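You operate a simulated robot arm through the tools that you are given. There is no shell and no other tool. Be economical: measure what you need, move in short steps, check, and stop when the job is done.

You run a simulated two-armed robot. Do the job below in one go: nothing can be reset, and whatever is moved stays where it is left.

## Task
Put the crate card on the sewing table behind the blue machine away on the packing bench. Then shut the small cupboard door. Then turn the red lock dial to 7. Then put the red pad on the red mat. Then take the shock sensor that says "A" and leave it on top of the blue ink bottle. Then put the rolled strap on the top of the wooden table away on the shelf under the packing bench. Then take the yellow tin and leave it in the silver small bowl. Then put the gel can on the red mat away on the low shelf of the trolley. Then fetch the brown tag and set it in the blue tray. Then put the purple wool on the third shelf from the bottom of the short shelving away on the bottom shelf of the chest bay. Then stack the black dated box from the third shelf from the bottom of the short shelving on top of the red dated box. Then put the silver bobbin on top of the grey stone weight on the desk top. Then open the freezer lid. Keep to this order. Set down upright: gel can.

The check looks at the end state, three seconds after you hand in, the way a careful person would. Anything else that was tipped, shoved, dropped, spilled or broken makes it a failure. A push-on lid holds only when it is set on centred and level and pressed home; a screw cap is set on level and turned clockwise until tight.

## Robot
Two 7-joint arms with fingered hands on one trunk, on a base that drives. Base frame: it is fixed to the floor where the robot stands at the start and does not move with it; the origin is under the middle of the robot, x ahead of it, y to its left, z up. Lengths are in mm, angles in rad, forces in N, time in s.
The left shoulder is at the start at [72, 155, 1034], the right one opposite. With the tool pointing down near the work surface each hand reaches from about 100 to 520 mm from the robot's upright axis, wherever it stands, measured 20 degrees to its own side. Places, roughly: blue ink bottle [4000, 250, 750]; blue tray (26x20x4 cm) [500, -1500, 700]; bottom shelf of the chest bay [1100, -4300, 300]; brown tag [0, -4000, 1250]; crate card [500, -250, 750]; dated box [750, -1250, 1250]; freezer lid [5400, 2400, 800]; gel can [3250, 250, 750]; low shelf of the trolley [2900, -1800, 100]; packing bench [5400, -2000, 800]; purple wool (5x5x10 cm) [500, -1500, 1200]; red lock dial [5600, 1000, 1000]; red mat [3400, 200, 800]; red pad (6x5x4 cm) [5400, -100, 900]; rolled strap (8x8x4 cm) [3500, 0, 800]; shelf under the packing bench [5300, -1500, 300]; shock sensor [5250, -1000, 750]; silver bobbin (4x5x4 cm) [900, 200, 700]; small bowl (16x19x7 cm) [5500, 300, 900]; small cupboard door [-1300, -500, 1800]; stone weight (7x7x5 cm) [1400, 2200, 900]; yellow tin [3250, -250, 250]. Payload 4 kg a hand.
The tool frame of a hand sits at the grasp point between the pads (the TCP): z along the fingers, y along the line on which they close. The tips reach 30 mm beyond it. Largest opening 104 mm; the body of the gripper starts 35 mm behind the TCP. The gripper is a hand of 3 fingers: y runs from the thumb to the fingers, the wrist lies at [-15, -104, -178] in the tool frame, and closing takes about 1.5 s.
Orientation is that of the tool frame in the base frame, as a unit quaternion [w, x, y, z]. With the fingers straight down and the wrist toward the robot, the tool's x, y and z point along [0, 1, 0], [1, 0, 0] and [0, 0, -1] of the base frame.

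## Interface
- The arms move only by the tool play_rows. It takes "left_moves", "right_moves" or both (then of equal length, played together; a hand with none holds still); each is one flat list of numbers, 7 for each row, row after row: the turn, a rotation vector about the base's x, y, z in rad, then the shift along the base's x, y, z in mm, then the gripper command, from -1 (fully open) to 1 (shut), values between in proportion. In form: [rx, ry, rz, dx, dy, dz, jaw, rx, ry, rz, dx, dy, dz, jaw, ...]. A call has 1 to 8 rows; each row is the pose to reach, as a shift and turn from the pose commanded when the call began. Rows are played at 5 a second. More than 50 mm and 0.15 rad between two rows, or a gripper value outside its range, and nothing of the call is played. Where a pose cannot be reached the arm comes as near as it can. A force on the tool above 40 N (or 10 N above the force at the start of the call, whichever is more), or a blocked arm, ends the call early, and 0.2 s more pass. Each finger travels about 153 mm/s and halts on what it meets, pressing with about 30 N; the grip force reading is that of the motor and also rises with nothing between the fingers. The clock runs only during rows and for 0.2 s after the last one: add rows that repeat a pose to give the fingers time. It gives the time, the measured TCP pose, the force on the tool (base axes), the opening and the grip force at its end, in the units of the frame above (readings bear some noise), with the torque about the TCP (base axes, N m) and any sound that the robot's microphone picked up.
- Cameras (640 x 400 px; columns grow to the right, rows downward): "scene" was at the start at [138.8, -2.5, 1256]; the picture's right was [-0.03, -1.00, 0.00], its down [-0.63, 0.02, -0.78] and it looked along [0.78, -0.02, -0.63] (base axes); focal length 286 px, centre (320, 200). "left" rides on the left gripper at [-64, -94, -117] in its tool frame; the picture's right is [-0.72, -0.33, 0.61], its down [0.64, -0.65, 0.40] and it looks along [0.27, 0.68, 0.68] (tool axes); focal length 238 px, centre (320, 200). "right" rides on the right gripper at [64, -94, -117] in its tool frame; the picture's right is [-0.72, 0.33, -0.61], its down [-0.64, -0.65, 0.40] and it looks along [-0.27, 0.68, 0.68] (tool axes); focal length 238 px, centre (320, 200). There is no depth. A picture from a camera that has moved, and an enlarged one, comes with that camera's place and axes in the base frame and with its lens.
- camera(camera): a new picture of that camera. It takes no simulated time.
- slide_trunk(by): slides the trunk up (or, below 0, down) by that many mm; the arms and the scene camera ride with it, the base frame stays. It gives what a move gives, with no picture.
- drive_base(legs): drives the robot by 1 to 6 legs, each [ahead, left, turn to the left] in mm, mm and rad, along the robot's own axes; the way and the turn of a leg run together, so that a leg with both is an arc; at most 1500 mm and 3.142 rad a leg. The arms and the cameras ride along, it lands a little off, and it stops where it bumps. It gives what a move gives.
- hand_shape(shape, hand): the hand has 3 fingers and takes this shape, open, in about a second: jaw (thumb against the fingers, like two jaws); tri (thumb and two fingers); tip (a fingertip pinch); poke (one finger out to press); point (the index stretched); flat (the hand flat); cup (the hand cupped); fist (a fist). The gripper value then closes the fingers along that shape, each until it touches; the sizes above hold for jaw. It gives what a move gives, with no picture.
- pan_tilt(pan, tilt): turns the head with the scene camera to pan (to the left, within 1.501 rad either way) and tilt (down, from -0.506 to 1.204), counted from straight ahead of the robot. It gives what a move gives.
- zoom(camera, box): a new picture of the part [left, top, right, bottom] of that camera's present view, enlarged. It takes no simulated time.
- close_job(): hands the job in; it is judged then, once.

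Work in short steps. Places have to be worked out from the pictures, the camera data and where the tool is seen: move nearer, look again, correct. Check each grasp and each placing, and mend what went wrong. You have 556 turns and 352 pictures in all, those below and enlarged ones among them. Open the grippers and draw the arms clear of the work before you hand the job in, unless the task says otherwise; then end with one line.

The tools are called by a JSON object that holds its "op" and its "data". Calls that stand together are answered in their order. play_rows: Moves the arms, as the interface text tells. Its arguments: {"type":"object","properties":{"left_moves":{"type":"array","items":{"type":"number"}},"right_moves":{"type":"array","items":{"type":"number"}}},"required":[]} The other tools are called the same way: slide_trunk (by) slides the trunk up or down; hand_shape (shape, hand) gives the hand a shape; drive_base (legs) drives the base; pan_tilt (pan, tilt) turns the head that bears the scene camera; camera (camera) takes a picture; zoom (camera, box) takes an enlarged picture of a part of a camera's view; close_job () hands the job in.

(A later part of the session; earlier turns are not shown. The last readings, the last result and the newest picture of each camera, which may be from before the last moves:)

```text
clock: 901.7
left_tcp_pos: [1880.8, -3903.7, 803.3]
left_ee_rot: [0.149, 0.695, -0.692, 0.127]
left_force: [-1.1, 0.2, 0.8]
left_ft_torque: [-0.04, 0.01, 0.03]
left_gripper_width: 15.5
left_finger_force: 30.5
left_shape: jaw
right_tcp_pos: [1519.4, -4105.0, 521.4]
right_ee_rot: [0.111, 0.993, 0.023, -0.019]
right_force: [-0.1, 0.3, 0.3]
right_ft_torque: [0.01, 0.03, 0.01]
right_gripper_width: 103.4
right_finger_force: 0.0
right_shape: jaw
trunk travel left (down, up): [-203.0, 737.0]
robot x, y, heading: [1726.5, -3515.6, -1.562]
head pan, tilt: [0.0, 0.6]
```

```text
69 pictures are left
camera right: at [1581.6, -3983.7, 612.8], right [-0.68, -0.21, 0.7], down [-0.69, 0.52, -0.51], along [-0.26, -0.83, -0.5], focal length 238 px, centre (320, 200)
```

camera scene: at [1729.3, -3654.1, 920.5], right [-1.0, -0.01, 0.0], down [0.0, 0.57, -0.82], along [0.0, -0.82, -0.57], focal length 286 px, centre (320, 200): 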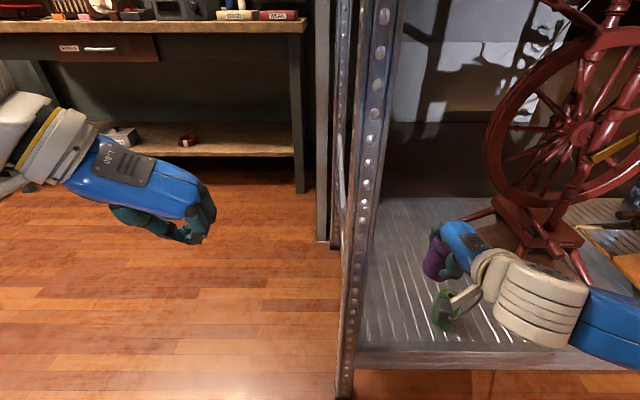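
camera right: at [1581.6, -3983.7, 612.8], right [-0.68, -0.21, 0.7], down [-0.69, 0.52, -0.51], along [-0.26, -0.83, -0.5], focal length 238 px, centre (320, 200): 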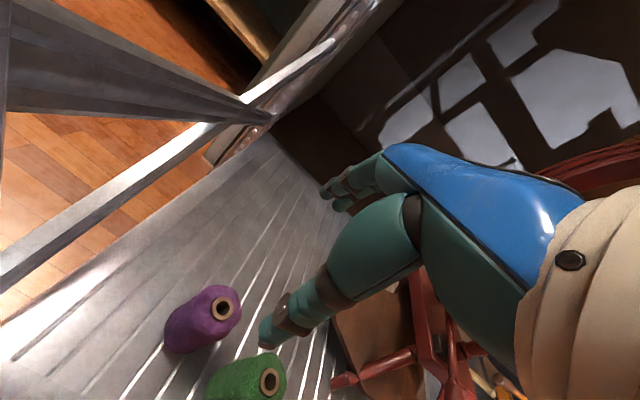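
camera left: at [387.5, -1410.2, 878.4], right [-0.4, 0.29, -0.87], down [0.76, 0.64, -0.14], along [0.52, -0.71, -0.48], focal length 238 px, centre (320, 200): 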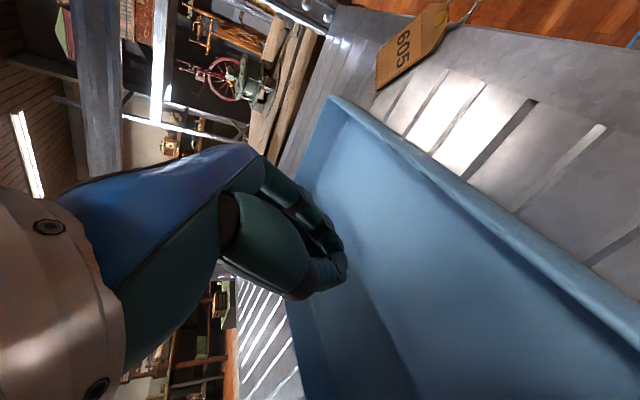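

Purple wool is in place. Next: stack the black dated box on the red one. I'll work from the east side of the short shelving. Reverse north, turn to face −x, and raise.

{"op": "drive_base", "data": {"legs": [[-1480, 0, 0], [-740, 0, 0], [0, 0, -1.57]]}}

{"op": "slide_trunk", "data": {"by": 400}}

{"op": "slide_trunk", "data": {"by": 255}}

{"op": "pan_tilt", "data": {"pan": 0, "tilt": 0.5}}

{"op": "camera", "data": {"camera": "scene"}}

```text
clock: 916.5
left_tcp_pos: [1354.0, -1428.4, 804.0]
left_ee_rot: [-0.195, 0.0, 0.981, 0.016]
left_force: [0.7, -0.2, 0.2]
left_ft_torque: [0.03, 0.0, -0.01]
left_gripper_width: 15.6
left_finger_force: 30.0
left_shape: jaw
right_tcp_pos: [1155.0, -1063.4, 521.7]
right_ee_rot: [0.066, 0.717, -0.688, -0.093]
right_force: [0.2, 0.1, 0.0]
right_ft_torque: [0.01, -0.02, -0.02]
right_gripper_width: 104.0
right_finger_force: 0.0
right_shape: jaw
trunk travel left (down, up): [-203.0, 737.0]
robot x, y, heading: [1746.4, -1277.5, -3.145]
head pan, tilt: [0.0, 0.6]
```

```text
clock: 920.4
left_tcp_pos: [1355.0, -1427.6, 1204.3]
left_ee_rot: [-0.197, 0.001, 0.98, 0.014]
left_force: [0.9, -0.2, 0.5]
left_ft_torque: [-0.03, 0.04, -0.01]
left_gripper_width: 15.4
left_finger_force: 30.1
left_shape: jaw
right_tcp_pos: [1154.8, -1064.5, 922.3]
right_ee_rot: [0.065, 0.717, -0.688, -0.093]
right_force: [0.1, 1.0, -0.2]
right_ft_torque: [0.03, 0.0, 0.01]
right_gripper_width: 103.8
right_finger_force: 0.1
right_shape: jaw
trunk travel left (down, up): [-603.0, 337.0]
robot x, y, heading: [1746.2, -1279.1, -3.149]
head pan, tilt: [0.0, 0.6]
```

```text
clock: 923.0
left_tcp_pos: [1353.8, -1427.9, 1459.5]
left_ee_rot: [-0.196, 0.001, 0.98, 0.016]
left_force: [0.1, 0.3, 1.2]
left_ft_torque: [-0.02, 0.02, 0.02]
left_gripper_width: 15.5
left_finger_force: 29.9
left_shape: jaw
right_tcp_pos: [1154.4, -1064.3, 1176.6]
right_ee_rot: [0.065, 0.717, -0.688, -0.092]
right_force: [-0.5, -0.1, 1.3]
right_ft_torque: [-0.01, 0.0, 0.02]
right_gripper_width: 103.8
right_finger_force: 0.1
right_shape: jaw
trunk travel left (down, up): [-858.0, 82.0]
robot x, y, heading: [1743.6, -1276.2, -3.141]
head pan, tilt: [0.0, 0.6]
```

```text
clock: 923.7
left_tcp_pos: [1354.7, -1426.9, 1459.4]
left_ee_rot: [-0.197, 0.0, 0.98, 0.016]
left_force: [-0.2, -0.7, -0.3]
left_ft_torque: [-0.01, -0.02, 0.02]
left_gripper_width: 15.1
left_finger_force: 29.6
left_shape: jaw
right_tcp_pos: [1155.6, -1064.3, 1176.5]
right_ee_rot: [0.065, 0.717, -0.688, -0.092]
right_force: [-0.2, 0.0, -0.2]
right_ft_torque: [-0.01, 0.01, 0.0]
right_gripper_width: 103.8
right_finger_force: 0.0
right_shape: jaw
trunk travel left (down, up): [-858.0, 82.0]
robot x, y, heading: [1744.6, -1275.9, -3.14]
head pan, tilt: [0.0, 0.499]
```

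```text
68 pictures are left
camera scene: at [1600.0, -1278.1, 1679.6], right [0.0, 1.0, 0.0], down [0.48, 0.0, -0.88], along [-0.88, 0.0, -0.48], focal length 286 px, centre (320, 200)
```

scene: 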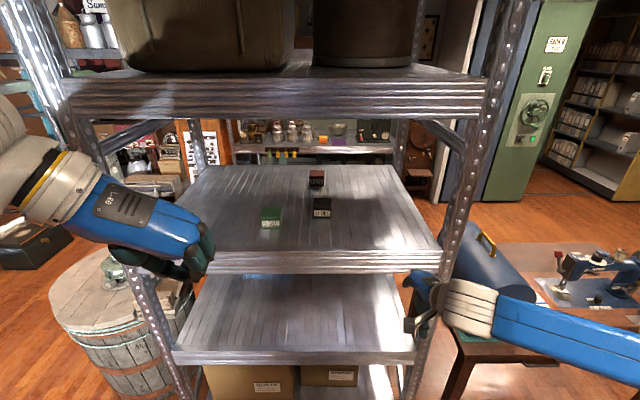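

Shelf spans x 342–995. Black box ≈(779,-1271), red ≈(544,-1290): I'll pick the black one from here with a vertical hand, then carry it round to the west side. Set the right hand vertical and align.

{"op": "play_rows", "data": {"right_moves": [0, -0.06, 0, 0, -20, 20, -1, 0, -0.12, 0, 0, -40, 40, -1, 0, -0.19, 0, 0, -60, 60, -1, 0, -0.19, 0, 0, -80, 80, -1, 0, -0.19, 0, 0, -100, 100, -1, 0, -0.19, 0, 0, -107, 108, -1, 0, -0.19, 0, 0, -107, 108, -1]}}

{"op": "drive_base", "data": {"legs": [[0, 100, 0], [300, 0, 0]]}}

{"op": "camera", "data": {"camera": "right"}}

{"op": "camera", "data": {"camera": "scene"}}

```text
clock: 925.3
left_tcp_pos: [1353.7, -1428.5, 1460.4]
left_ee_rot: [-0.197, 0.001, 0.98, 0.016]
left_force: [0.5, -1.1, -1.3]
left_ft_torque: [0.0, 0.0, -0.02]
left_gripper_width: 15.4
left_finger_force: 29.7
left_shape: jaw
right_tcp_pos: [1157.3, -1171.7, 1285.1]
right_ee_rot: [-0.001, 0.723, -0.691, -0.024]
right_force: [-0.7, -0.2, -0.3]
right_ft_torque: [-0.01, -0.01, -0.01]
right_gripper_width: 103.7
right_finger_force: 0.1
right_shape: jaw
trunk travel left (down, up): [-858.0, 82.0]
robot x, y, heading: [1744.5, -1278.9, -3.138]
head pan, tilt: [0.0, 0.499]
```

```text
clock: 928.0
left_tcp_pos: [1072.1, -1554.7, 1458.4]
left_ee_rot: [-0.199, -0.006, 0.98, 0.022]
left_force: [0.0, -0.7, 0.2]
left_ft_torque: [0.02, 0.03, 0.01]
left_gripper_width: 15.2
left_finger_force: 29.5
left_shape: jaw
right_tcp_pos: [870.5, -1297.1, 1288.9]
right_ee_rot: [-0.003, 0.725, -0.688, -0.031]
right_force: [0.2, -0.4, -0.4]
right_ft_torque: [0.06, 0.02, -0.01]
right_gripper_width: 103.8
right_finger_force: 0.0
right_shape: jaw
trunk travel left (down, up): [-858.0, 82.0]
robot x, y, heading: [1455.6, -1383.2, -3.13]
head pan, tilt: [0.0, 0.499]
```

```text
67 pictures are left
camera right: at [973.3, -1360.6, 1399.6], right [-0.34, 0.67, 0.66], down [0.6, 0.69, -0.4], along [-0.72, 0.26, -0.64], focal length 238 px, centre (320, 200)
```

right: 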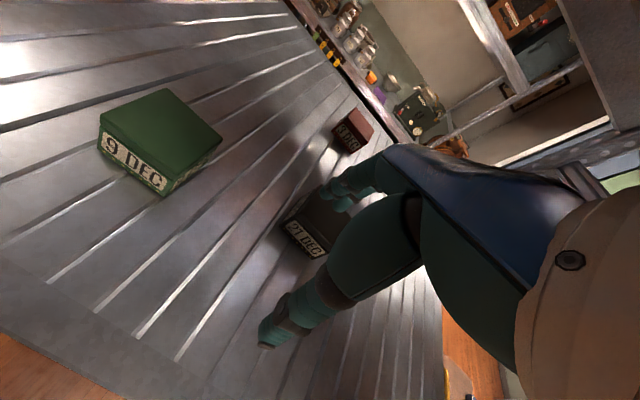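

```text
66 pictures are left
camera scene: at [1317.3, -1416.4, 1680.0], right [-0.01, 1.0, 0.02], down [0.48, 0.02, -0.88], along [-0.88, 0.0, -0.48], focal length 286 px, centre (320, 200)
```

scene: 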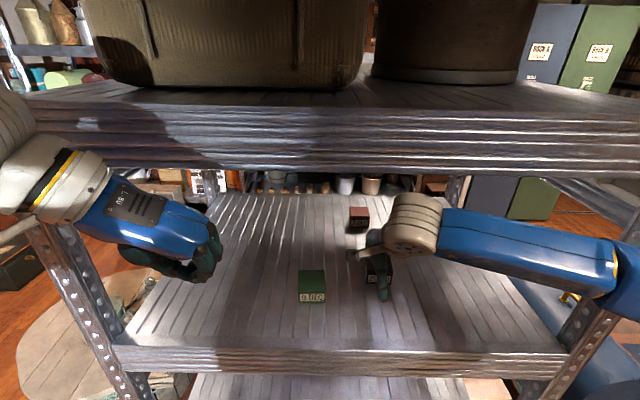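

Black box ≈(790,-1275). Move the arm over it (−80,+22) at z≈1285.

{"op": "play_rows", "data": {"right_moves": [0, 0, 0, -20, 6, -3, -1, 0, 0, 0, -40, 12, -3, -1, 0, 0, 0, -60, 18, -3, -1, 0, 0, 0, -80, 22, -3, -1, 0, 0, 0, -80, 22, -3, -1]}}

{"op": "camera", "data": {"camera": "right"}}

```text
clock: 929.2
left_tcp_pos: [1064.9, -1506.9, 1461.6]
left_ee_rot: [-0.196, 0.0, 0.98, 0.007]
left_force: [0.7, 0.6, -0.1]
left_ft_torque: [0.02, 0.01, -0.01]
left_gripper_width: 15.6
left_finger_force: 29.9
left_shape: jaw
right_tcp_pos: [783.6, -1229.2, 1277.6]
right_ee_rot: [0.007, 0.725, -0.688, -0.018]
right_force: [-0.3, 0.7, 0.3]
right_ft_torque: [-0.06, -0.01, 0.0]
right_gripper_width: 103.9
right_finger_force: 0.2
right_shape: jaw
trunk travel left (down, up): [-858.0, 82.0]
robot x, y, heading: [1453.4, -1378.0, -3.132]
head pan, tilt: [0.0, 0.499]
```

```text
65 pictures are left
camera right: at [885.2, -1289.9, 1391.2], right [-0.34, 0.69, 0.64], down [0.61, 0.68, -0.42], along [-0.72, 0.24, -0.65], focal length 238 px, centre (320, 200)
```

right: 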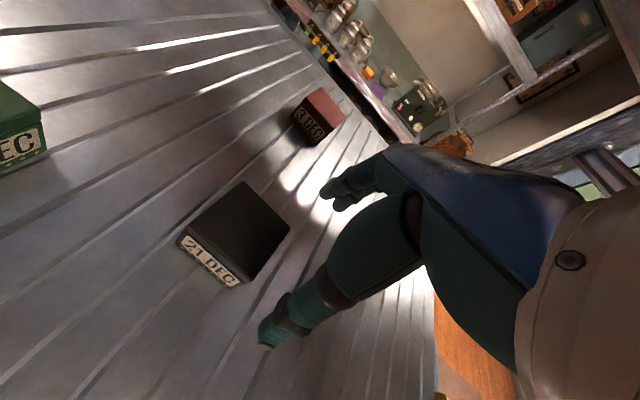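

Box at (790,-1268), axis-aligned. Shift (+5,−38) and descend.

{"op": "play_rows", "data": {"right_moves": [0, 0, 0, 3, -20, 0, -1, 0, 0, 0, 5, -38, 0, -1, 0, 0, 0, 5, -38, -25, -1, 0, 0, 0, 5, -38, -48, -1, 0, 0, 0, 5, -38, -60, -1, 0, 0, 0, 5, -38, -60, -1]}}

{"op": "camera", "data": {"camera": "right"}}

```text
clock: 930.6
left_tcp_pos: [1067.6, -1539.4, 1460.0]
left_ee_rot: [-0.197, -0.005, 0.98, 0.015]
left_force: [-0.3, -0.5, -0.5]
left_ft_torque: [-0.01, 0.01, -0.01]
left_gripper_width: 15.6
left_finger_force: 30.1
left_shape: jaw
right_tcp_pos: [793.1, -1299.1, 1221.3]
right_ee_rot: [0.001, 0.726, -0.688, -0.025]
right_force: [0.1, -0.1, -1.0]
right_ft_torque: [0.05, 0.01, 0.0]
right_gripper_width: 103.7
right_finger_force: 0.1
right_shape: jaw
trunk travel left (down, up): [-858.0, 82.0]
robot x, y, heading: [1452.9, -1383.5, -3.134]
head pan, tilt: [0.0, 0.499]
```

```text
64 pictures are left
camera right: at [894.4, -1362.7, 1333.2], right [-0.34, 0.68, 0.65], down [0.6, 0.69, -0.4], along [-0.72, 0.25, -0.64], focal length 238 px, centre (320, 200)
```

right: 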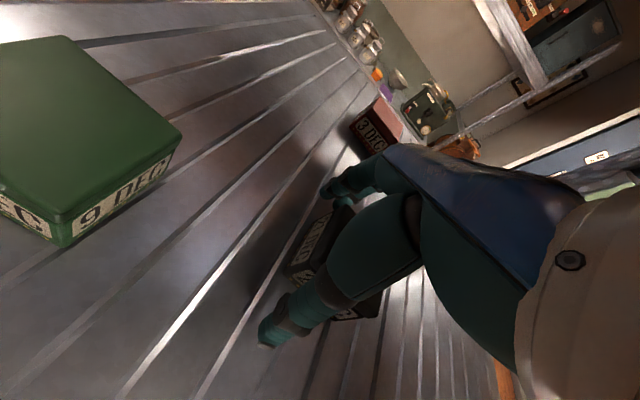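

The robot sways a bit in y; correct by +25 mm and check the reading.

{"op": "play_rows", "data": {"right_moves": [0, 0, 0, 0, 8, 0, -1, 0, 0, 0, 0, 16, 0, -1, 0, 0, 0, 0, 24, 0, -1, 0, 0, 0, 0, 24, 0, -1]}}

```text
clock: 931.6
left_tcp_pos: [1067.0, -1536.8, 1458.8]
left_ee_rot: [-0.197, -0.004, 0.98, 0.015]
left_force: [-0.3, 0.2, 0.1]
left_ft_torque: [0.0, 0.01, 0.01]
left_gripper_width: 15.4
left_finger_force: 30.2
left_shape: jaw
right_tcp_pos: [792.0, -1273.3, 1221.8]
right_ee_rot: [0.0, 0.726, -0.687, -0.025]
right_force: [-0.5, -0.2, -0.1]
right_ft_torque: [0.0, -0.02, 0.0]
right_gripper_width: 103.7
right_finger_force: 0.0
right_shape: jaw
trunk travel left (down, up): [-858.0, 82.0]
robot x, y, heading: [1453.1, -1387.5, -3.134]
head pan, tilt: [0.0, 0.499]
```

Lower 6 mm and close.

{"op": "play_rows", "data": {"right_moves": [0, 0, 0, -2, 1, -6, -1, 0, 0, 0, -2, 1, -6, 0.2, 0, 0, 0, -2, 1, -6, 1, 0, 0, 0, -2, 1, -6, 1, 0, 0, 0, -2, 1, -6, 1, 0, 0, 0, -2, 1, -6, 1]}}

{"op": "play_rows", "data": {"right_moves": [0, 0, 0, 0, 0, 25, 1, 0, 0, 0, 0, 0, 50, 1, 0, 0, 0, 0, 0, 50, 1]}}

{"op": "camera", "data": {"camera": "right"}}

```text
clock: 933.0
left_tcp_pos: [1066.7, -1523.4, 1459.9]
left_ee_rot: [-0.197, -0.003, 0.98, 0.011]
left_force: [0.3, 0.1, -0.4]
left_ft_torque: [-0.04, -0.01, 0.0]
left_gripper_width: 15.2
left_finger_force: 29.9
left_shape: jaw
right_tcp_pos: [789.8, -1262.6, 1214.5]
right_ee_rot: [0.004, 0.726, -0.687, -0.021]
right_force: [0.5, 0.7, 1.1]
right_ft_torque: [-0.02, 0.01, 0.02]
right_gripper_width: 54.1
right_finger_force: 29.6
right_shape: jaw
trunk travel left (down, up): [-858.0, 82.0]
robot x, y, heading: [1452.7, -1386.7, -3.134]
head pan, tilt: [0.0, 0.499]
```

```text
clock: 933.8
left_tcp_pos: [1066.5, -1528.1, 1461.1]
left_ee_rot: [-0.197, -0.003, 0.98, 0.011]
left_force: [0.0, 0.3, -0.1]
left_ft_torque: [0.0, 0.02, 0.05]
left_gripper_width: 15.3
left_finger_force: 29.4
left_shape: jaw
right_tcp_pos: [787.0, -1264.2, 1265.2]
right_ee_rot: [0.003, 0.725, -0.688, -0.022]
right_force: [0.0, 0.2, -1.4]
right_ft_torque: [-0.01, 0.0, -0.01]
right_gripper_width: 54.3
right_finger_force: 30.0
right_shape: jaw
trunk travel left (down, up): [-858.0, 82.0]
robot x, y, heading: [1450.8, -1384.8, -3.133]
head pan, tilt: [0.0, 0.499]
```

```text
63 pictures are left
camera right: at [889.7, -1325.9, 1378.6], right [-0.34, 0.68, 0.64], down [0.6, 0.69, -0.41], along [-0.72, 0.25, -0.65], focal length 238 px, centre (320, 200)
```

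right: 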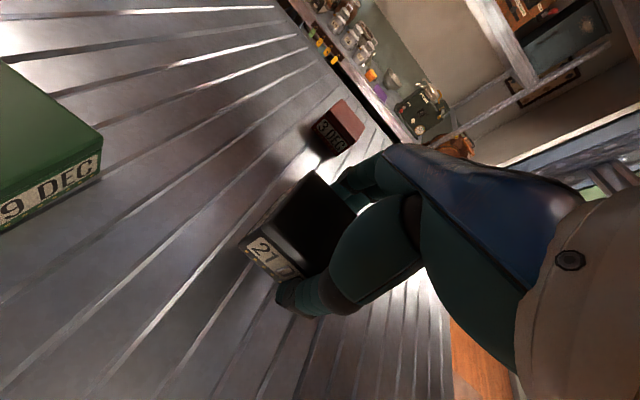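

Black box held. Carry it around to the west side.

{"op": "drive_base", "data": {"legs": [[-300, 0, 0], [0, 1480, 0], [1490, 0, 0], [730, 0, 0]]}}

{"op": "drive_base", "data": {"legs": [[0, -1450, 0], [0, 0, 1.57], [0, 0, 1.57]]}}

```text
clock: 953.2
left_tcp_pos: [-802.4, -3080.6, 1460.2]
left_ee_rot: [-0.198, -0.025, 0.98, 0.007]
left_force: [-0.6, -1.2, -0.4]
left_ft_torque: [-0.01, 0.0, 0.02]
left_gripper_width: 15.6
left_finger_force: 29.8
left_shape: jaw
right_tcp_pos: [-1094.0, -2829.5, 1266.6]
right_ee_rot: [0.005, 0.74, -0.672, -0.022]
right_force: [0.0, 0.0, -0.9]
right_ft_torque: [0.04, -0.04, -0.02]
right_gripper_width: 54.3
right_finger_force: 30.2
right_shape: jaw
trunk travel left (down, up): [-858.0, 82.0]
robot x, y, heading: [-424.1, -2917.3, -3.094]
head pan, tilt: [0.0, 0.499]
```

```text
clock: 968.0
left_tcp_pos: [-131.8, -1331.5, 1461.4]
left_ee_rot: [0.007, 0.98, 0.031, 0.198]
left_force: [0.2, -0.1, -0.3]
left_ft_torque: [0.04, 0.0, -0.02]
left_gripper_width: 15.5
left_finger_force: 29.5
left_shape: jaw
right_tcp_pos: [161.7, -1578.6, 1265.6]
right_ee_rot: [0.022, 0.667, 0.745, 0.005]
right_force: [0.1, 0.2, -0.3]
right_ft_torque: [-0.02, -0.02, -0.01]
right_gripper_width: 53.2
right_finger_force: 30.0
right_shape: jaw
trunk travel left (down, up): [-858.0, 82.0]
robot x, y, heading: [-508.6, -1495.2, 0.065]
head pan, tilt: [0.0, 0.499]
```

Align: straighten, strafe left ~330 and drive forward 280, then look.

{"op": "drive_base", "data": {"legs": [[0, 0, -0.065], [0, 330, 0], [270, 0, 0]]}}

{"op": "camera", "data": {"camera": "right"}}

{"op": "camera", "data": {"camera": "scene"}}

```text
clock: 972.1
left_tcp_pos: [144.1, -1026.1, 1463.0]
left_ee_rot: [0.015, 0.98, -0.005, 0.201]
left_force: [-0.7, 0.4, 0.2]
left_ft_torque: [-0.02, -0.01, -0.03]
left_gripper_width: 15.3
left_finger_force: 30.0
left_shape: jaw
right_tcp_pos: [421.3, -1295.0, 1272.5]
right_ee_rot: [0.028, 0.694, 0.72, 0.003]
right_force: [0.1, 0.4, -1.1]
right_ft_torque: [-0.01, -0.01, 0.0]
right_gripper_width: 53.3
right_finger_force: 30.7
right_shape: jaw
trunk travel left (down, up): [-858.0, 82.0]
robot x, y, heading: [-233.6, -1178.9, -0.007]
head pan, tilt: [0.0, 0.499]
```

```text
62 pictures are left
camera right: at [319.2, -1230.6, 1383.7], right [0.33, -0.69, 0.65], down [-0.61, -0.68, -0.41], along [0.72, -0.26, -0.64], focal length 238 px, centre (320, 200)
```

right: 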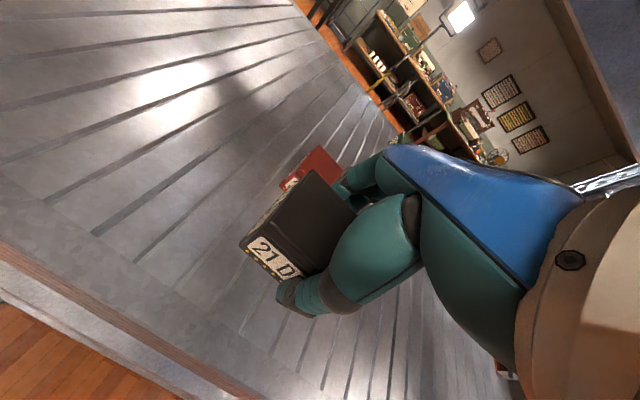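

```text
61 pictures are left
camera scene: at [-97.0, -1161.2, 1680.3], right [-0.01, -1.0, 0.01], down [-0.48, 0.0, -0.88], along [0.88, -0.01, -0.48], focal length 286 px, centre (320, 200)
```

scene: 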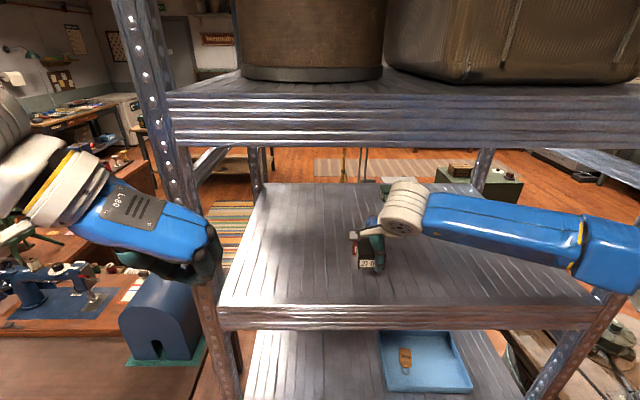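

Red box centre ≈(530,-1284). Drive ahead 70 mm and re-check relative alignment.

{"op": "drive_base", "data": {"legs": [[70, 0, 0.007]]}}

{"op": "camera", "data": {"camera": "right"}}

{"op": "zoom", "data": {"camera": "scene", "box": [300, 190, 460, 310]}}

```text
clock: 973.1
left_tcp_pos: [203.4, -1032.7, 1466.2]
left_ee_rot: [0.012, 0.979, -0.002, 0.205]
left_force: [-0.5, -0.1, -0.1]
left_ft_torque: [0.05, -0.05, 0.0]
left_gripper_width: 15.3
left_finger_force: 29.6
left_shape: jaw
right_tcp_pos: [482.3, -1299.0, 1276.4]
right_ee_rot: [0.028, 0.691, 0.722, 0.009]
right_force: [-0.4, 0.2, -0.4]
right_ft_torque: [-0.01, 0.01, 0.0]
right_gripper_width: 52.9
right_finger_force: 29.3
right_shape: jaw
trunk travel left (down, up): [-858.0, 82.0]
robot x, y, heading: [-167.5, -1174.0, -0.007]
head pan, tilt: [0.0, 0.499]
```

```text
60 pictures are left
camera right: at [379.8, -1237.1, 1388.3], right [0.32, -0.69, 0.65], down [-0.6, -0.68, -0.42], along [0.73, -0.26, -0.63], focal length 238 px, centre (320, 200)
```

right: 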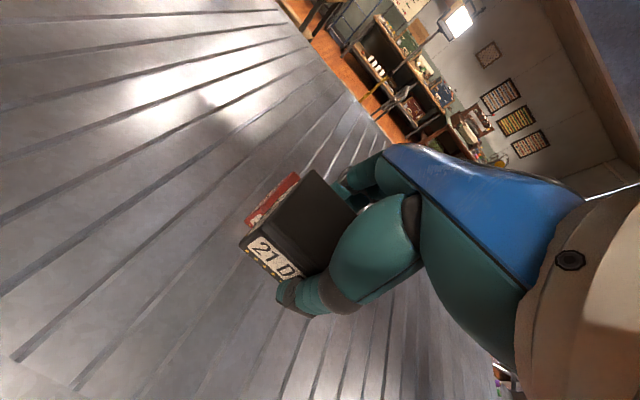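

```text
3.33 times, centred on (380, 250) of scene
camera zoom: at [-36.0, -1169.7, 1681.3], right [0.0, -1.0, 0.0], down [-0.47, 0.0, -0.88], along [0.88, 0.0, -0.47], focal length 954 px, centre (120, 33)
```

zoom: 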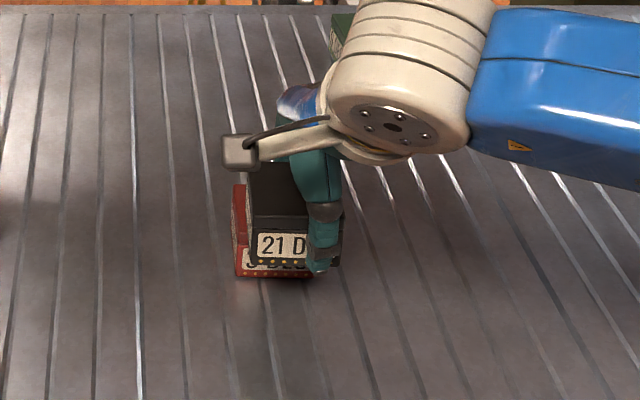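

Need +60 mm in x, −3 in y. Drive 60 ahead, then check the TCP reading.

{"op": "drive_base", "data": {"legs": [[60, 0, 0.007]]}}

{"op": "zoom", "data": {"camera": "scene", "box": [300, 190, 460, 310]}}

```text
clock: 974.1
left_tcp_pos: [257.6, -1034.1, 1468.8]
left_ee_rot: [0.01, 0.978, 0.0, 0.207]
left_force: [-0.9, -0.2, -0.1]
left_ft_torque: [0.0, -0.01, -0.01]
left_gripper_width: 15.6
left_finger_force: 29.4
left_shape: jaw
right_tcp_pos: [539.6, -1299.3, 1279.2]
right_ee_rot: [0.029, 0.689, 0.724, 0.011]
right_force: [-0.3, 0.1, -1.0]
right_ft_torque: [-0.01, 0.01, 0.02]
right_gripper_width: 53.2
right_finger_force: 30.1
right_shape: jaw
trunk travel left (down, up): [-858.0, 82.0]
robot x, y, heading: [-103.6, -1174.1, 0.006]
head pan, tilt: [0.0, 0.499]
```

```text
3.33 times, centred on (380, 250) of scene
camera zoom: at [23.1, -1172.0, 1681.4], right [0.0, -1.0, 0.0], down [-0.47, 0.0, -0.88], along [0.88, 0.0, -0.47], focal length 954 px, centre (120, 33)
```

zoom: 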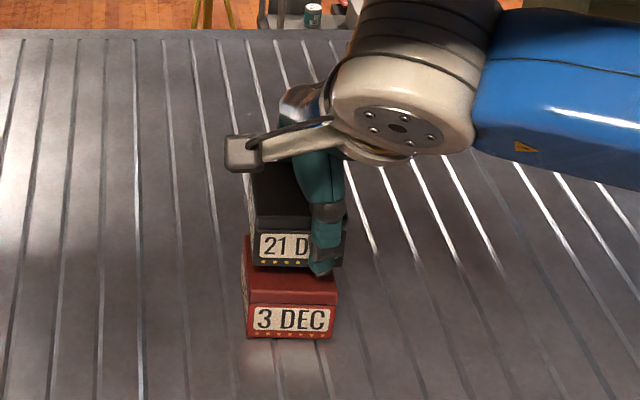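

Alignment is excellent (fronts at x≈509, y equal). Lower slowly to contact.

{"op": "play_rows", "data": {"right_moves": [0, 0, 0, 0, 0, -10, 1, 0, 0, 0, 0, 0, -18, 1, 0, 0, 0, 0, 0, -23, 1, 0, 0, 0, 0, 0, -28, 1, 0, 0, 0, 0, 0, -32, 1, 0, 0, 0, 0, 0, -36, 1, 0, 0, 0, 0, 0, -39, 1]}}

{"op": "zoom", "data": {"camera": "scene", "box": [300, 190, 460, 310]}}

```text
clock: 975.2
left_tcp_pos: [268.5, -1036.3, 1465.5]
left_ee_rot: [0.01, 0.979, 0.0, 0.203]
left_force: [1.1, -0.8, 1.0]
left_ft_torque: [0.02, -0.02, 0.02]
left_gripper_width: 15.4
left_finger_force: 30.3
left_shape: jaw
right_tcp_pos: [553.9, -1297.5, 1256.7]
right_ee_rot: [0.029, 0.687, 0.726, 0.019]
right_force: [-6.9, -0.1, 19.9]
right_ft_torque: [-0.05, 0.93, -0.03]
right_gripper_width: 53.6
right_finger_force: 29.9
right_shape: jaw
trunk travel left (down, up): [-858.0, 82.0]
robot x, y, heading: [-103.0, -1174.2, 0.001]
head pan, tilt: [0.0, 0.499]
stopped in row 5 (right hand): the force on the tool passed its limit at 44 N (the readings are from after the stop); the commanded pose is now the measured one
```

```text
3.33 times, centred on (380, 250) of scene
camera zoom: at [36.2, -1174.1, 1680.1], right [0.0, -1.0, 0.0], down [-0.48, 0.0, -0.88], along [0.88, 0.0, -0.48], focal length 954 px, centre (120, 33)
```

zoom: 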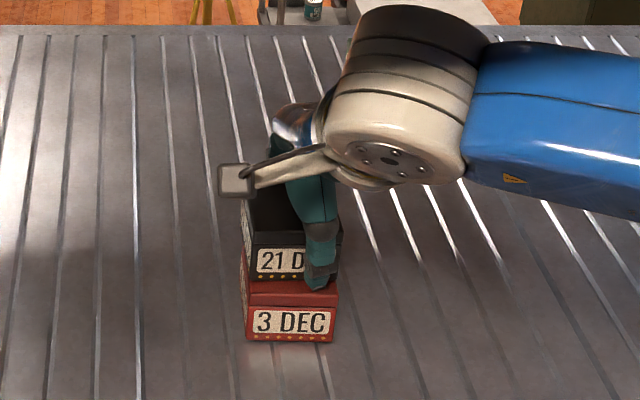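

Contact, but the black box drifted ~20 mm back. Lift slightly, shift −20 mm in x, and set down again.

{"op": "play_rows", "data": {"right_moves": [0, 0, 0, 0, 0, 8, 1, 0, 0, 0, -10, 0, 10, 1, 0, 0, 0, -20, 0, 10, 1, 0, 0, 0, -20, 0, 10, 1]}}

{"op": "zoom", "data": {"camera": "scene", "box": [300, 190, 460, 310]}}

```text
clock: 976.2
left_tcp_pos: [270.6, -1036.4, 1464.9]
left_ee_rot: [0.009, 0.979, 0.001, 0.201]
left_force: [1.6, 0.4, -0.8]
left_ft_torque: [-0.05, -0.04, 0.02]
left_gripper_width: 15.5
left_finger_force: 30.4
left_shape: jaw
right_tcp_pos: [536.0, -1300.9, 1261.3]
right_ee_rot: [0.028, 0.688, 0.725, 0.015]
right_force: [0.8, -0.3, -1.2]
right_ft_torque: [0.0, -0.04, 0.03]
right_gripper_width: 53.0
right_finger_force: 29.7
right_shape: jaw
trunk travel left (down, up): [-858.0, 82.0]
robot x, y, heading: [-105.4, -1172.4, 0.006]
head pan, tilt: [0.0, 0.499]
```

```text
3.33 times, centred on (380, 250) of scene
camera zoom: at [41.5, -1174.4, 1679.6], right [0.0, -1.0, 0.0], down [-0.48, 0.0, -0.88], along [0.88, 0.0, -0.48], focal length 954 px, centre (120, 33)
```

zoom: 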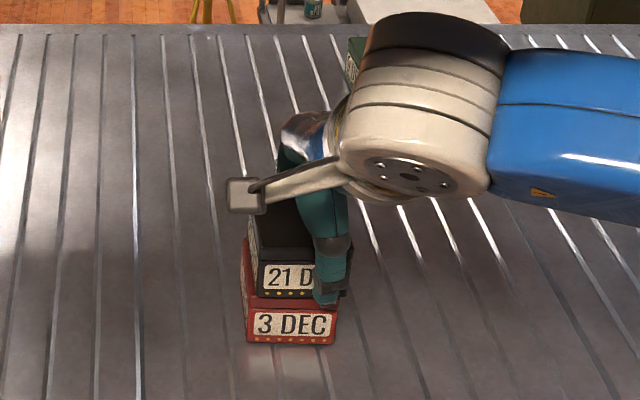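

Aligned. Lower 5–8 mm with +5 in y, then release.

{"op": "play_rows", "data": {"right_moves": [0, 0, 0, -2, 4, -2, 1, 0, 0, 0, -4, 5, -4, 1, 0, 0, 0, -5, 5, -6, 1, 0, 0, 0, -5, 5, -7, 1]}}

{"op": "zoom", "data": {"camera": "scene", "box": [300, 190, 460, 310]}}

```text
clock: 977.2
left_tcp_pos: [270.9, -1035.8, 1464.0]
left_ee_rot: [0.01, 0.979, 0.0, 0.203]
left_force: [0.7, -0.2, -0.3]
left_ft_torque: [0.07, 0.02, 0.02]
left_gripper_width: 15.2
left_finger_force: 29.9
left_shape: jaw
right_tcp_pos: [530.9, -1292.4, 1257.1]
right_ee_rot: [0.03, 0.688, 0.725, 0.016]
right_force: [0.6, 0.5, 8.5]
right_ft_torque: [-0.02, 0.2, -0.01]
right_gripper_width: 53.2
right_finger_force: 29.8
right_shape: jaw
trunk travel left (down, up): [-858.0, 82.0]
robot x, y, heading: [-102.0, -1170.5, 0.001]
head pan, tilt: [0.0, 0.499]
```

```text
3.33 times, centred on (380, 250) of scene
camera zoom: at [40.7, -1172.4, 1679.9], right [0.0, -1.0, 0.0], down [-0.48, 0.0, -0.88], along [0.88, 0.0, -0.48], focal length 954 px, centre (120, 33)
```

zoom: 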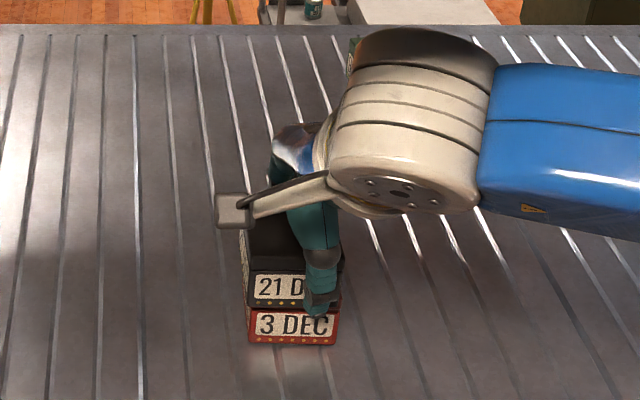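

Excellent – stacked and resting (8 N). Release and rise straight up a little, then back out.

{"op": "play_rows", "data": {"right_moves": [0, 0, 0, 0, 0, 0, 0.7, 0, 0, 0, 0, 0, 0, 0.3, 0, 0, 0, 0, 0, 0, -0.2, 0, 0, 0, 0, 0, 0, -0.6, 0, 0, 0, 0, 0, 0, -0.9, 0, 0, 0, 0, 0, 15, -0.9, 0, 0, 0, 0, 0, 32, -0.9, 0, 0, 0, 0, 0, 48, -0.9]}}

{"op": "zoom", "data": {"camera": "scene", "box": [300, 190, 460, 310]}}

```text
clock: 979.0
left_tcp_pos: [273.5, -1035.5, 1463.6]
left_ee_rot: [0.011, 0.979, 0.0, 0.202]
left_force: [0.7, -0.8, 1.0]
left_ft_torque: [0.01, -0.01, -0.02]
left_gripper_width: 15.6
left_finger_force: 30.0
left_shape: jaw
right_tcp_pos: [530.8, -1295.0, 1302.4]
right_ee_rot: [0.028, 0.688, 0.725, 0.014]
right_force: [-0.6, -0.9, 0.1]
right_ft_torque: [0.0, 0.04, -0.01]
right_gripper_width: 98.5
right_finger_force: 0.1
right_shape: jaw
trunk travel left (down, up): [-858.0, 82.0]
robot x, y, heading: [-101.8, -1176.2, 0.004]
head pan, tilt: [0.0, 0.499]
```

```text
3.33 times, centred on (380, 250) of scene
camera zoom: at [43.1, -1173.0, 1679.5], right [0.0, -1.0, 0.0], down [-0.48, 0.0, -0.88], along [0.88, 0.0, -0.48], focal length 954 px, centre (120, 33)
```

zoom: 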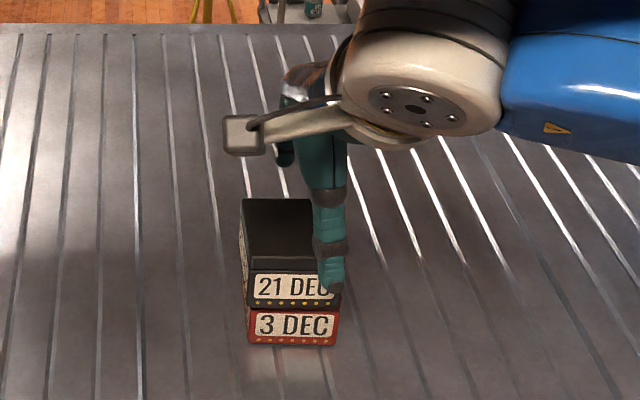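

Stacked neatly. Raise 7 mm more for clearance and drive back.

{"op": "play_rows", "data": {"right_moves": [0, 0, 0, 0, 0, 4, -0.9, 0, 0, 0, 0, 0, 8, -0.9, 0, 0, 0, 0, 0, 8, -0.9]}}

{"op": "drive_base", "data": {"legs": [[-300, 0, 0]]}}

{"op": "camera", "data": {"camera": "scene"}}

```text
clock: 979.8
left_tcp_pos: [272.2, -1035.2, 1463.9]
left_ee_rot: [0.01, 0.979, 0.0, 0.202]
left_force: [-0.6, 0.0, 0.0]
left_ft_torque: [0.02, -0.01, 0.0]
left_gripper_width: 15.8
left_finger_force: 29.5
left_shape: jaw
right_tcp_pos: [531.2, -1294.0, 1309.9]
right_ee_rot: [0.027, 0.688, 0.725, 0.013]
right_force: [0.5, 0.8, -0.1]
right_ft_torque: [-0.03, -0.01, -0.01]
right_gripper_width: 98.3
right_finger_force: 0.2
right_shape: jaw
trunk travel left (down, up): [-858.0, 82.0]
robot x, y, heading: [-99.6, -1173.6, 0.005]
head pan, tilt: [0.0, 0.499]
```

```text
clock: 981.8
left_tcp_pos: [-26.7, -1034.7, 1463.0]
left_ee_rot: [0.009, 0.98, 0.004, 0.2]
left_force: [0.5, 1.1, -0.1]
left_ft_torque: [0.01, -0.01, -0.01]
left_gripper_width: 15.3
left_finger_force: 30.3
left_shape: jaw
right_tcp_pos: [234.1, -1291.2, 1306.4]
right_ee_rot: [0.025, 0.685, 0.728, 0.012]
right_force: [0.1, 0.5, 0.1]
right_ft_torque: [-0.02, 0.0, 0.01]
right_gripper_width: 98.5
right_finger_force: 0.1
right_shape: jaw
trunk travel left (down, up): [-858.0, 82.0]
robot x, y, heading: [-406.0, -1176.9, 0.011]
head pan, tilt: [0.0, 0.499]
```

```text
53 pictures are left
camera scene: at [-253.9, -1174.3, 1678.8], right [0.01, -1.0, 0.0], down [-0.49, -0.01, -0.87], along [0.87, 0.01, -0.49], focal length 286 px, centre (320, 200)
```

scene: 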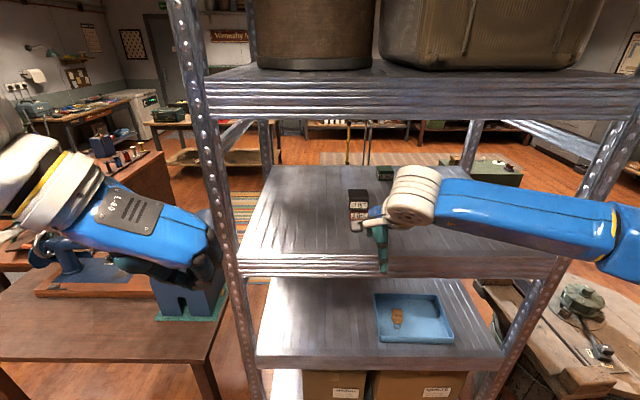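

Both boxes stacked. Next: silver bobbin on the sewing table's back-left tray (≈(890,170,740)). Drive north and around.

{"op": "slide_trunk", "data": {"by": -250}}

{"op": "drive_base", "data": {"legs": [[0, 1480, -0.01], [0, 420, 0], [0, 0, -1.57], [0, 980, 0]]}}

{"op": "pan_tilt", "data": {"pan": 0.2, "tilt": 0.8}}

{"op": "camera", "data": {"camera": "scene"}}

```text
clock: 984.4
left_tcp_pos: [-35.3, -1034.5, 1215.4]
left_ee_rot: [0.009, 0.979, 0.004, 0.203]
left_force: [-0.5, -0.2, -0.4]
left_ft_torque: [0.0, -0.01, -0.05]
left_gripper_width: 15.1
left_finger_force: 30.5
left_shape: jaw
right_tcp_pos: [225.2, -1290.3, 1061.3]
right_ee_rot: [0.028, 0.685, 0.728, 0.015]
right_force: [-0.3, 1.0, 0.5]
right_ft_torque: [0.0, 0.01, -0.01]
right_gripper_width: 98.7
right_finger_force: 0.0
right_shape: jaw
trunk travel left (down, up): [-608.0, 332.0]
robot x, y, heading: [-403.3, -1175.6, 0.01]
head pan, tilt: [0.0, 0.499]
```

```text
clock: 1002.5
left_tcp_pos: [689.0, 302.8, 1215.1]
left_ee_rot: [-0.153, -0.672, 0.712, -0.133]
left_force: [0.4, 0.7, -0.7]
left_ft_torque: [-0.02, 0.0, -0.04]
left_gripper_width: 15.3
left_finger_force: 30.6
left_shape: jaw
right_tcp_pos: [418.0, 59.6, 1060.7]
right_ee_rot: [0.03, 1.0, -0.003, -0.01]
right_force: [-0.9, -0.6, 0.6]
right_ft_torque: [-0.01, -0.01, -0.01]
right_gripper_width: 98.7
right_finger_force: 0.0
right_shape: jaw
trunk travel left (down, up): [-608.0, 332.0]
robot x, y, heading: [574.5, 683.7, -1.627]
head pan, tilt: [0.0, 0.499]
```

```text
clock: 1003.3
left_tcp_pos: [691.1, 304.5, 1214.8]
left_ee_rot: [-0.154, -0.672, 0.712, -0.134]
left_force: [-0.3, -0.5, -0.7]
left_ft_torque: [0.02, -0.01, 0.01]
left_gripper_width: 15.3
left_finger_force: 29.8
left_shape: jaw
right_tcp_pos: [419.3, 61.4, 1061.5]
right_ee_rot: [0.032, 0.999, -0.003, -0.009]
right_force: [0.6, 0.3, 0.3]
right_ft_torque: [-0.02, -0.01, 0.02]
right_gripper_width: 98.7
right_finger_force: 0.1
right_shape: jaw
trunk travel left (down, up): [-608.0, 332.0]
robot x, y, heading: [573.6, 682.4, -1.622]
head pan, tilt: [0.201, 0.799]
```

```text
52 pictures are left
camera scene: at [584.5, 548.4, 1403.7], right [-0.99, -0.15, 0.0], down [-0.1, 0.71, -0.7], along [0.1, -0.69, -0.72], focal length 286 px, centre (320, 200)
```

scene: 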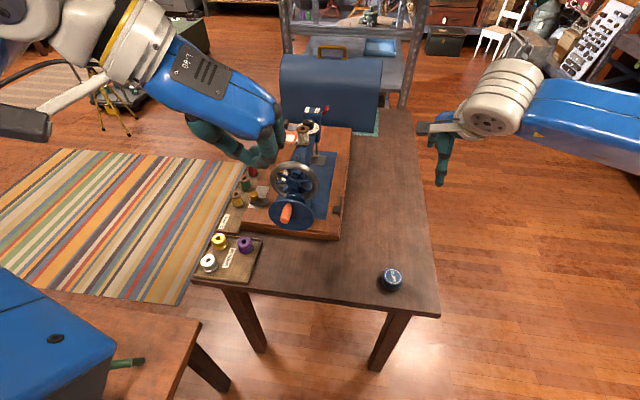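

Silver bobbin ≈(932,193,~750). Keep the left hand's yaw (closing along x) but untilt it; nudge the base.

{"op": "play_rows", "data": {"left_moves": [0.1, 0, 0, 20, 0, 0, -0.3, 0.2, 0, 0, 40, 0, 0, -0.3, 0.3, 0, 0, 60, 0, -20, -0.3, 0.41, 0, 0, 80, -10, -40, -0.3, 0.41, 0, 0, 100, -20, -70, -0.3, 0.41, 0, 0, 120, -30, -100, -0.3, 0.41, 0, 0, 120, -30, -100, -0.3]}}

{"op": "drive_base", "data": {"legs": [[0, 95, 0.05], [40, 0, 0]]}}

{"op": "camera", "data": {"camera": "left"}}

```text
clock: 1004.9
left_tcp_pos: [813.0, 274.8, 1115.5]
left_ee_rot: [-0.015, -0.689, 0.724, 0.015]
left_force: [-0.1, -0.1, 0.2]
left_ft_torque: [0.0, 0.01, 0.0]
left_gripper_width: 67.3
left_finger_force: 0.0
left_shape: jaw
right_tcp_pos: [420.1, 59.9, 1061.0]
right_ee_rot: [0.032, 0.999, -0.004, -0.011]
right_force: [0.9, -0.2, -0.5]
right_ft_torque: [-0.04, -0.01, -0.02]
right_gripper_width: 98.8
right_finger_force: 0.1
right_shape: jaw
trunk travel left (down, up): [-608.0, 332.0]
robot x, y, heading: [576.0, 681.6, -1.624]
head pan, tilt: [0.201, 0.799]
```

```text
clock: 1005.7
left_tcp_pos: [830.3, 274.0, 1115.5]
left_ee_rot: [-0.016, -0.69, 0.723, 0.015]
left_force: [0.4, -0.8, -0.6]
left_ft_torque: [0.01, 0.02, -0.01]
left_gripper_width: 67.3
left_finger_force: 0.0
left_shape: jaw
right_tcp_pos: [439.4, 54.9, 1059.1]
right_ee_rot: [0.029, 1.0, 0.001, -0.01]
right_force: [-0.6, 0.0, 0.5]
right_ft_torque: [-0.02, 0.03, -0.01]
right_gripper_width: 98.6
right_finger_force: 0.0
right_shape: jaw
trunk travel left (down, up): [-608.0, 332.0]
robot x, y, heading: [595.2, 678.7, -1.616]
head pan, tilt: [0.201, 0.799]
stopped in leg 1: the robot was blocked; the commanded pose is now the measured one
```

```text
51 pictures are left
camera left: at [931.4, 331.4, 1229.1], right [0.33, 0.7, -0.63], down [0.6, -0.67, -0.43], along [-0.72, -0.24, -0.65], focal length 238 px, centre (320, 200)
```

left: 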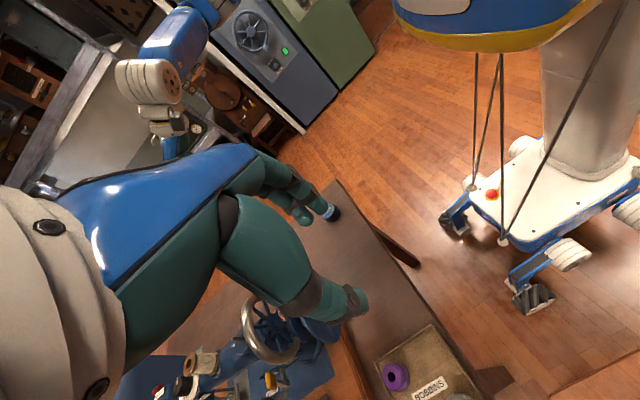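

Blocked on the left by the stool; back off 15 mm. Rotate the left hand +0.77 (yaw −0.8) to shorten the reach, and move above the bobbin.

{"op": "drive_base", "data": {"legs": [[0, -15, 0.04]]}}

{"op": "play_rows", "data": {"left_moves": [0, 0, 0.13, 18, -12, -15, -0.3, 0, 0, 0.26, 36, -24, -35, -0.3, 0, 0, 0.39, 54, -36, -60, -0.3, 0, 0, 0.52, 72, -50, -90, -0.3, 0, 0, 0.65, 90, -64, -120, -0.3, 0, 0, 0.77, 105, -76, -150, -0.3, 0, 0, 0.77, 112, -80, -180, -0.3, 0, 0, 0.77, 112, -80, -210, -0.3]}}

{"op": "camera", "data": {"camera": "left"}}

```text
clock: 1006.4
left_tcp_pos: [828.2, 277.2, 1120.5]
left_ee_rot: [-0.02, -0.688, 0.725, 0.01]
left_force: [0.8, -0.3, 0.0]
left_ft_torque: [0.02, -0.03, 0.01]
left_gripper_width: 67.3
left_finger_force: 0.0
left_shape: jaw
right_tcp_pos: [438.1, 61.7, 1064.6]
right_ee_rot: [0.032, 0.999, 0.0, -0.009]
right_force: [-0.4, 0.2, -0.3]
right_ft_torque: [0.01, -0.01, 0.0]
right_gripper_width: 98.6
right_finger_force: 0.2
right_shape: jaw
trunk travel left (down, up): [-608.0, 332.0]
robot x, y, heading: [592.0, 679.6, -1.616]
head pan, tilt: [0.201, 0.799]
stopped in leg 1: the robot was blocked; the commanded pose is now the measured one
```

```text
clock: 1008.4
left_tcp_pos: [969.4, 115.3, 911.2]
left_ee_rot: [0.035, 0.877, -0.479, -0.002]
left_force: [2.0, 4.7, 0.1]
left_ft_torque: [-0.41, 0.21, 0.1]
left_gripper_width: 67.6
left_finger_force: 0.1
left_shape: jaw
right_tcp_pos: [454.1, 63.8, 1070.8]
right_ee_rot: [0.04, 0.996, -0.073, -0.025]
right_force: [1.8, 1.2, 0.9]
right_ft_torque: [-0.07, 0.18, -0.04]
right_gripper_width: 98.9
right_finger_force: 0.1
right_shape: jaw
trunk travel left (down, up): [-608.0, 332.0]
robot x, y, heading: [674.1, 644.7, -1.769]
head pan, tilt: [0.201, 0.799]
stopped in row 8 (left hand): the arm was blocked; the commanded pose is now the measured one
```

```text
50 pictures are left
camera left: at [1017.0, 225.9, 1019.8], right [-0.14, 0.74, -0.66], down [0.88, -0.21, -0.42], along [-0.45, -0.64, -0.62], focal length 238 px, centre (320, 200)
```

left: 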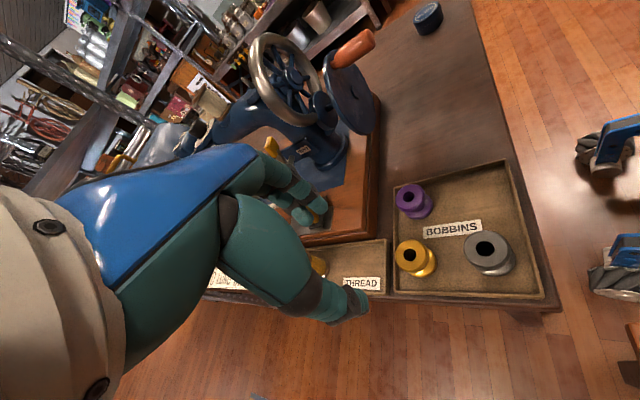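

The base settled at (674,645). Silver bobbin at (935,190). Raise slightly and move the hand over it.

{"op": "play_rows", "data": {"left_moves": [0, 0, 0, 0, 10, 15, -0.3, 0, 0, 0, -10, 30, 15, -0.3, 0, 0, 0, -22, 52, 15, -0.3, 0, 0, 0, -34, 74, 15, -0.3, 0, 0, 0, -34, 74, 15, -0.3]}}

{"op": "camera", "data": {"camera": "left"}}

```text
clock: 1009.5
left_tcp_pos: [947.4, 113.1, 938.2]
left_ee_rot: [0.071, 0.857, -0.51, -0.026]
left_force: [-3.5, 0.8, 2.0]
left_ft_torque: [0.0, -0.31, 0.03]
left_gripper_width: 67.1
left_finger_force: 0.1
left_shape: jaw
right_tcp_pos: [470.2, -28.1, 1089.0]
right_ee_rot: [0.048, 0.989, -0.134, -0.047]
right_force: [0.0, -2.5, 0.7]
right_ft_torque: [0.26, 0.06, -0.04]
right_gripper_width: 98.6
right_finger_force: 0.0
right_shape: jaw
trunk travel left (down, up): [-608.0, 332.0]
robot x, y, heading: [690.7, 627.8, -1.794]
head pan, tilt: [0.201, 0.799]
stopped in row 5 (left hand): the arm was blocked; the commanded pose is now the measured one
```

```text
49 pictures are left
camera left: at [1010.6, 224.4, 1037.2], right [-0.13, 0.73, -0.68], down [0.83, -0.29, -0.48], along [-0.54, -0.62, -0.56], focal length 238 px, centre (320, 200)
```

left: 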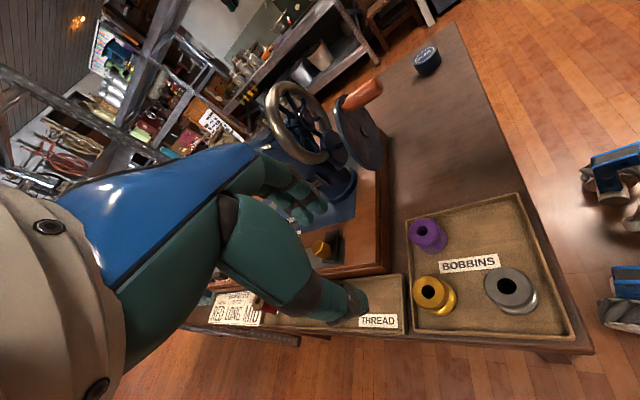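

The arm/base is pushing against something – look left to find the contact.

{"op": "pan_tilt", "data": {"pan": 1.1, "tilt": 0.7}}

{"op": "camera", "data": {"camera": "scene"}}

```text
clock: 1010.7
left_tcp_pos: [934.0, 119.4, 940.8]
left_ee_rot: [0.079, 0.849, -0.522, -0.008]
left_force: [-0.3, 0.2, 0.5]
left_ft_torque: [-0.03, 0.01, -0.02]
left_gripper_width: 67.5
left_finger_force: 0.1
left_shape: jaw
right_tcp_pos: [420.0, -14.0, 1100.4]
right_ee_rot: [0.067, 0.98, -0.183, -0.046]
right_force: [0.3, 0.5, 0.4]
right_ft_torque: [-0.01, 0.02, 0.0]
right_gripper_width: 98.9
right_finger_force: 0.1
right_shape: jaw
trunk travel left (down, up): [-608.0, 332.0]
robot x, y, heading: [690.3, 633.6, -1.799]
head pan, tilt: [1.1, 0.7]
```

```text
48 pictures are left
camera scene: at [706.2, 320.0, 1409.7], right [-0.64, -0.75, -0.13], down [-0.47, 0.53, -0.7], along [0.6, -0.39, -0.7], focal length 286 px, centre (320, 200)
```

scene: 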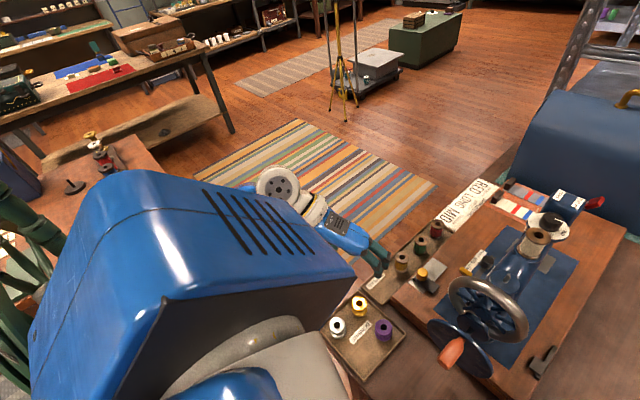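

My torso is leaning because the left shoulder side presses near the spinning wheel. Retreat: strafe right (−x) away from the stool.

{"op": "drive_base", "data": {"legs": [[0, -120, 0]]}}

{"op": "camera", "data": {"camera": "scene"}}

```text
clock: 1011.4
left_tcp_pos: [956.5, 109.0, 972.6]
left_ee_rot: [0.127, 0.818, -0.56, -0.026]
left_force: [-13.7, -19.7, 1.8]
left_ft_torque: [1.52, -1.04, -0.84]
left_gripper_width: 67.5
left_finger_force: 0.0
left_shape: jaw
right_tcp_pos: [376.1, -4.2, 1244.2]
right_ee_rot: [0.198, 0.912, -0.358, -0.025]
right_force: [1.2, 1.4, -0.2]
right_ft_torque: [-0.04, 0.04, 0.0]
right_gripper_width: 98.9
right_finger_force: 0.1
right_shape: jaw
trunk travel left (down, up): [-608.0, 332.0]
robot x, y, heading: [687.6, 608.7, -1.82]
head pan, tilt: [1.1, 0.7]
stopped in leg 1: the robot was blocked; the commanded pose is now the measured one
```

```text
47 pictures are left
camera scene: at [727.6, 217.2, 1401.1], right [-0.66, -0.74, -0.16], down [-0.48, 0.57, -0.66], along [0.58, -0.36, -0.73], focal length 286 px, centre (320, 200)
```

scene: 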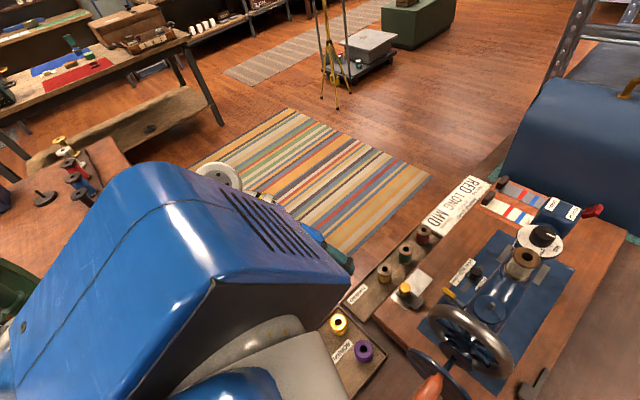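

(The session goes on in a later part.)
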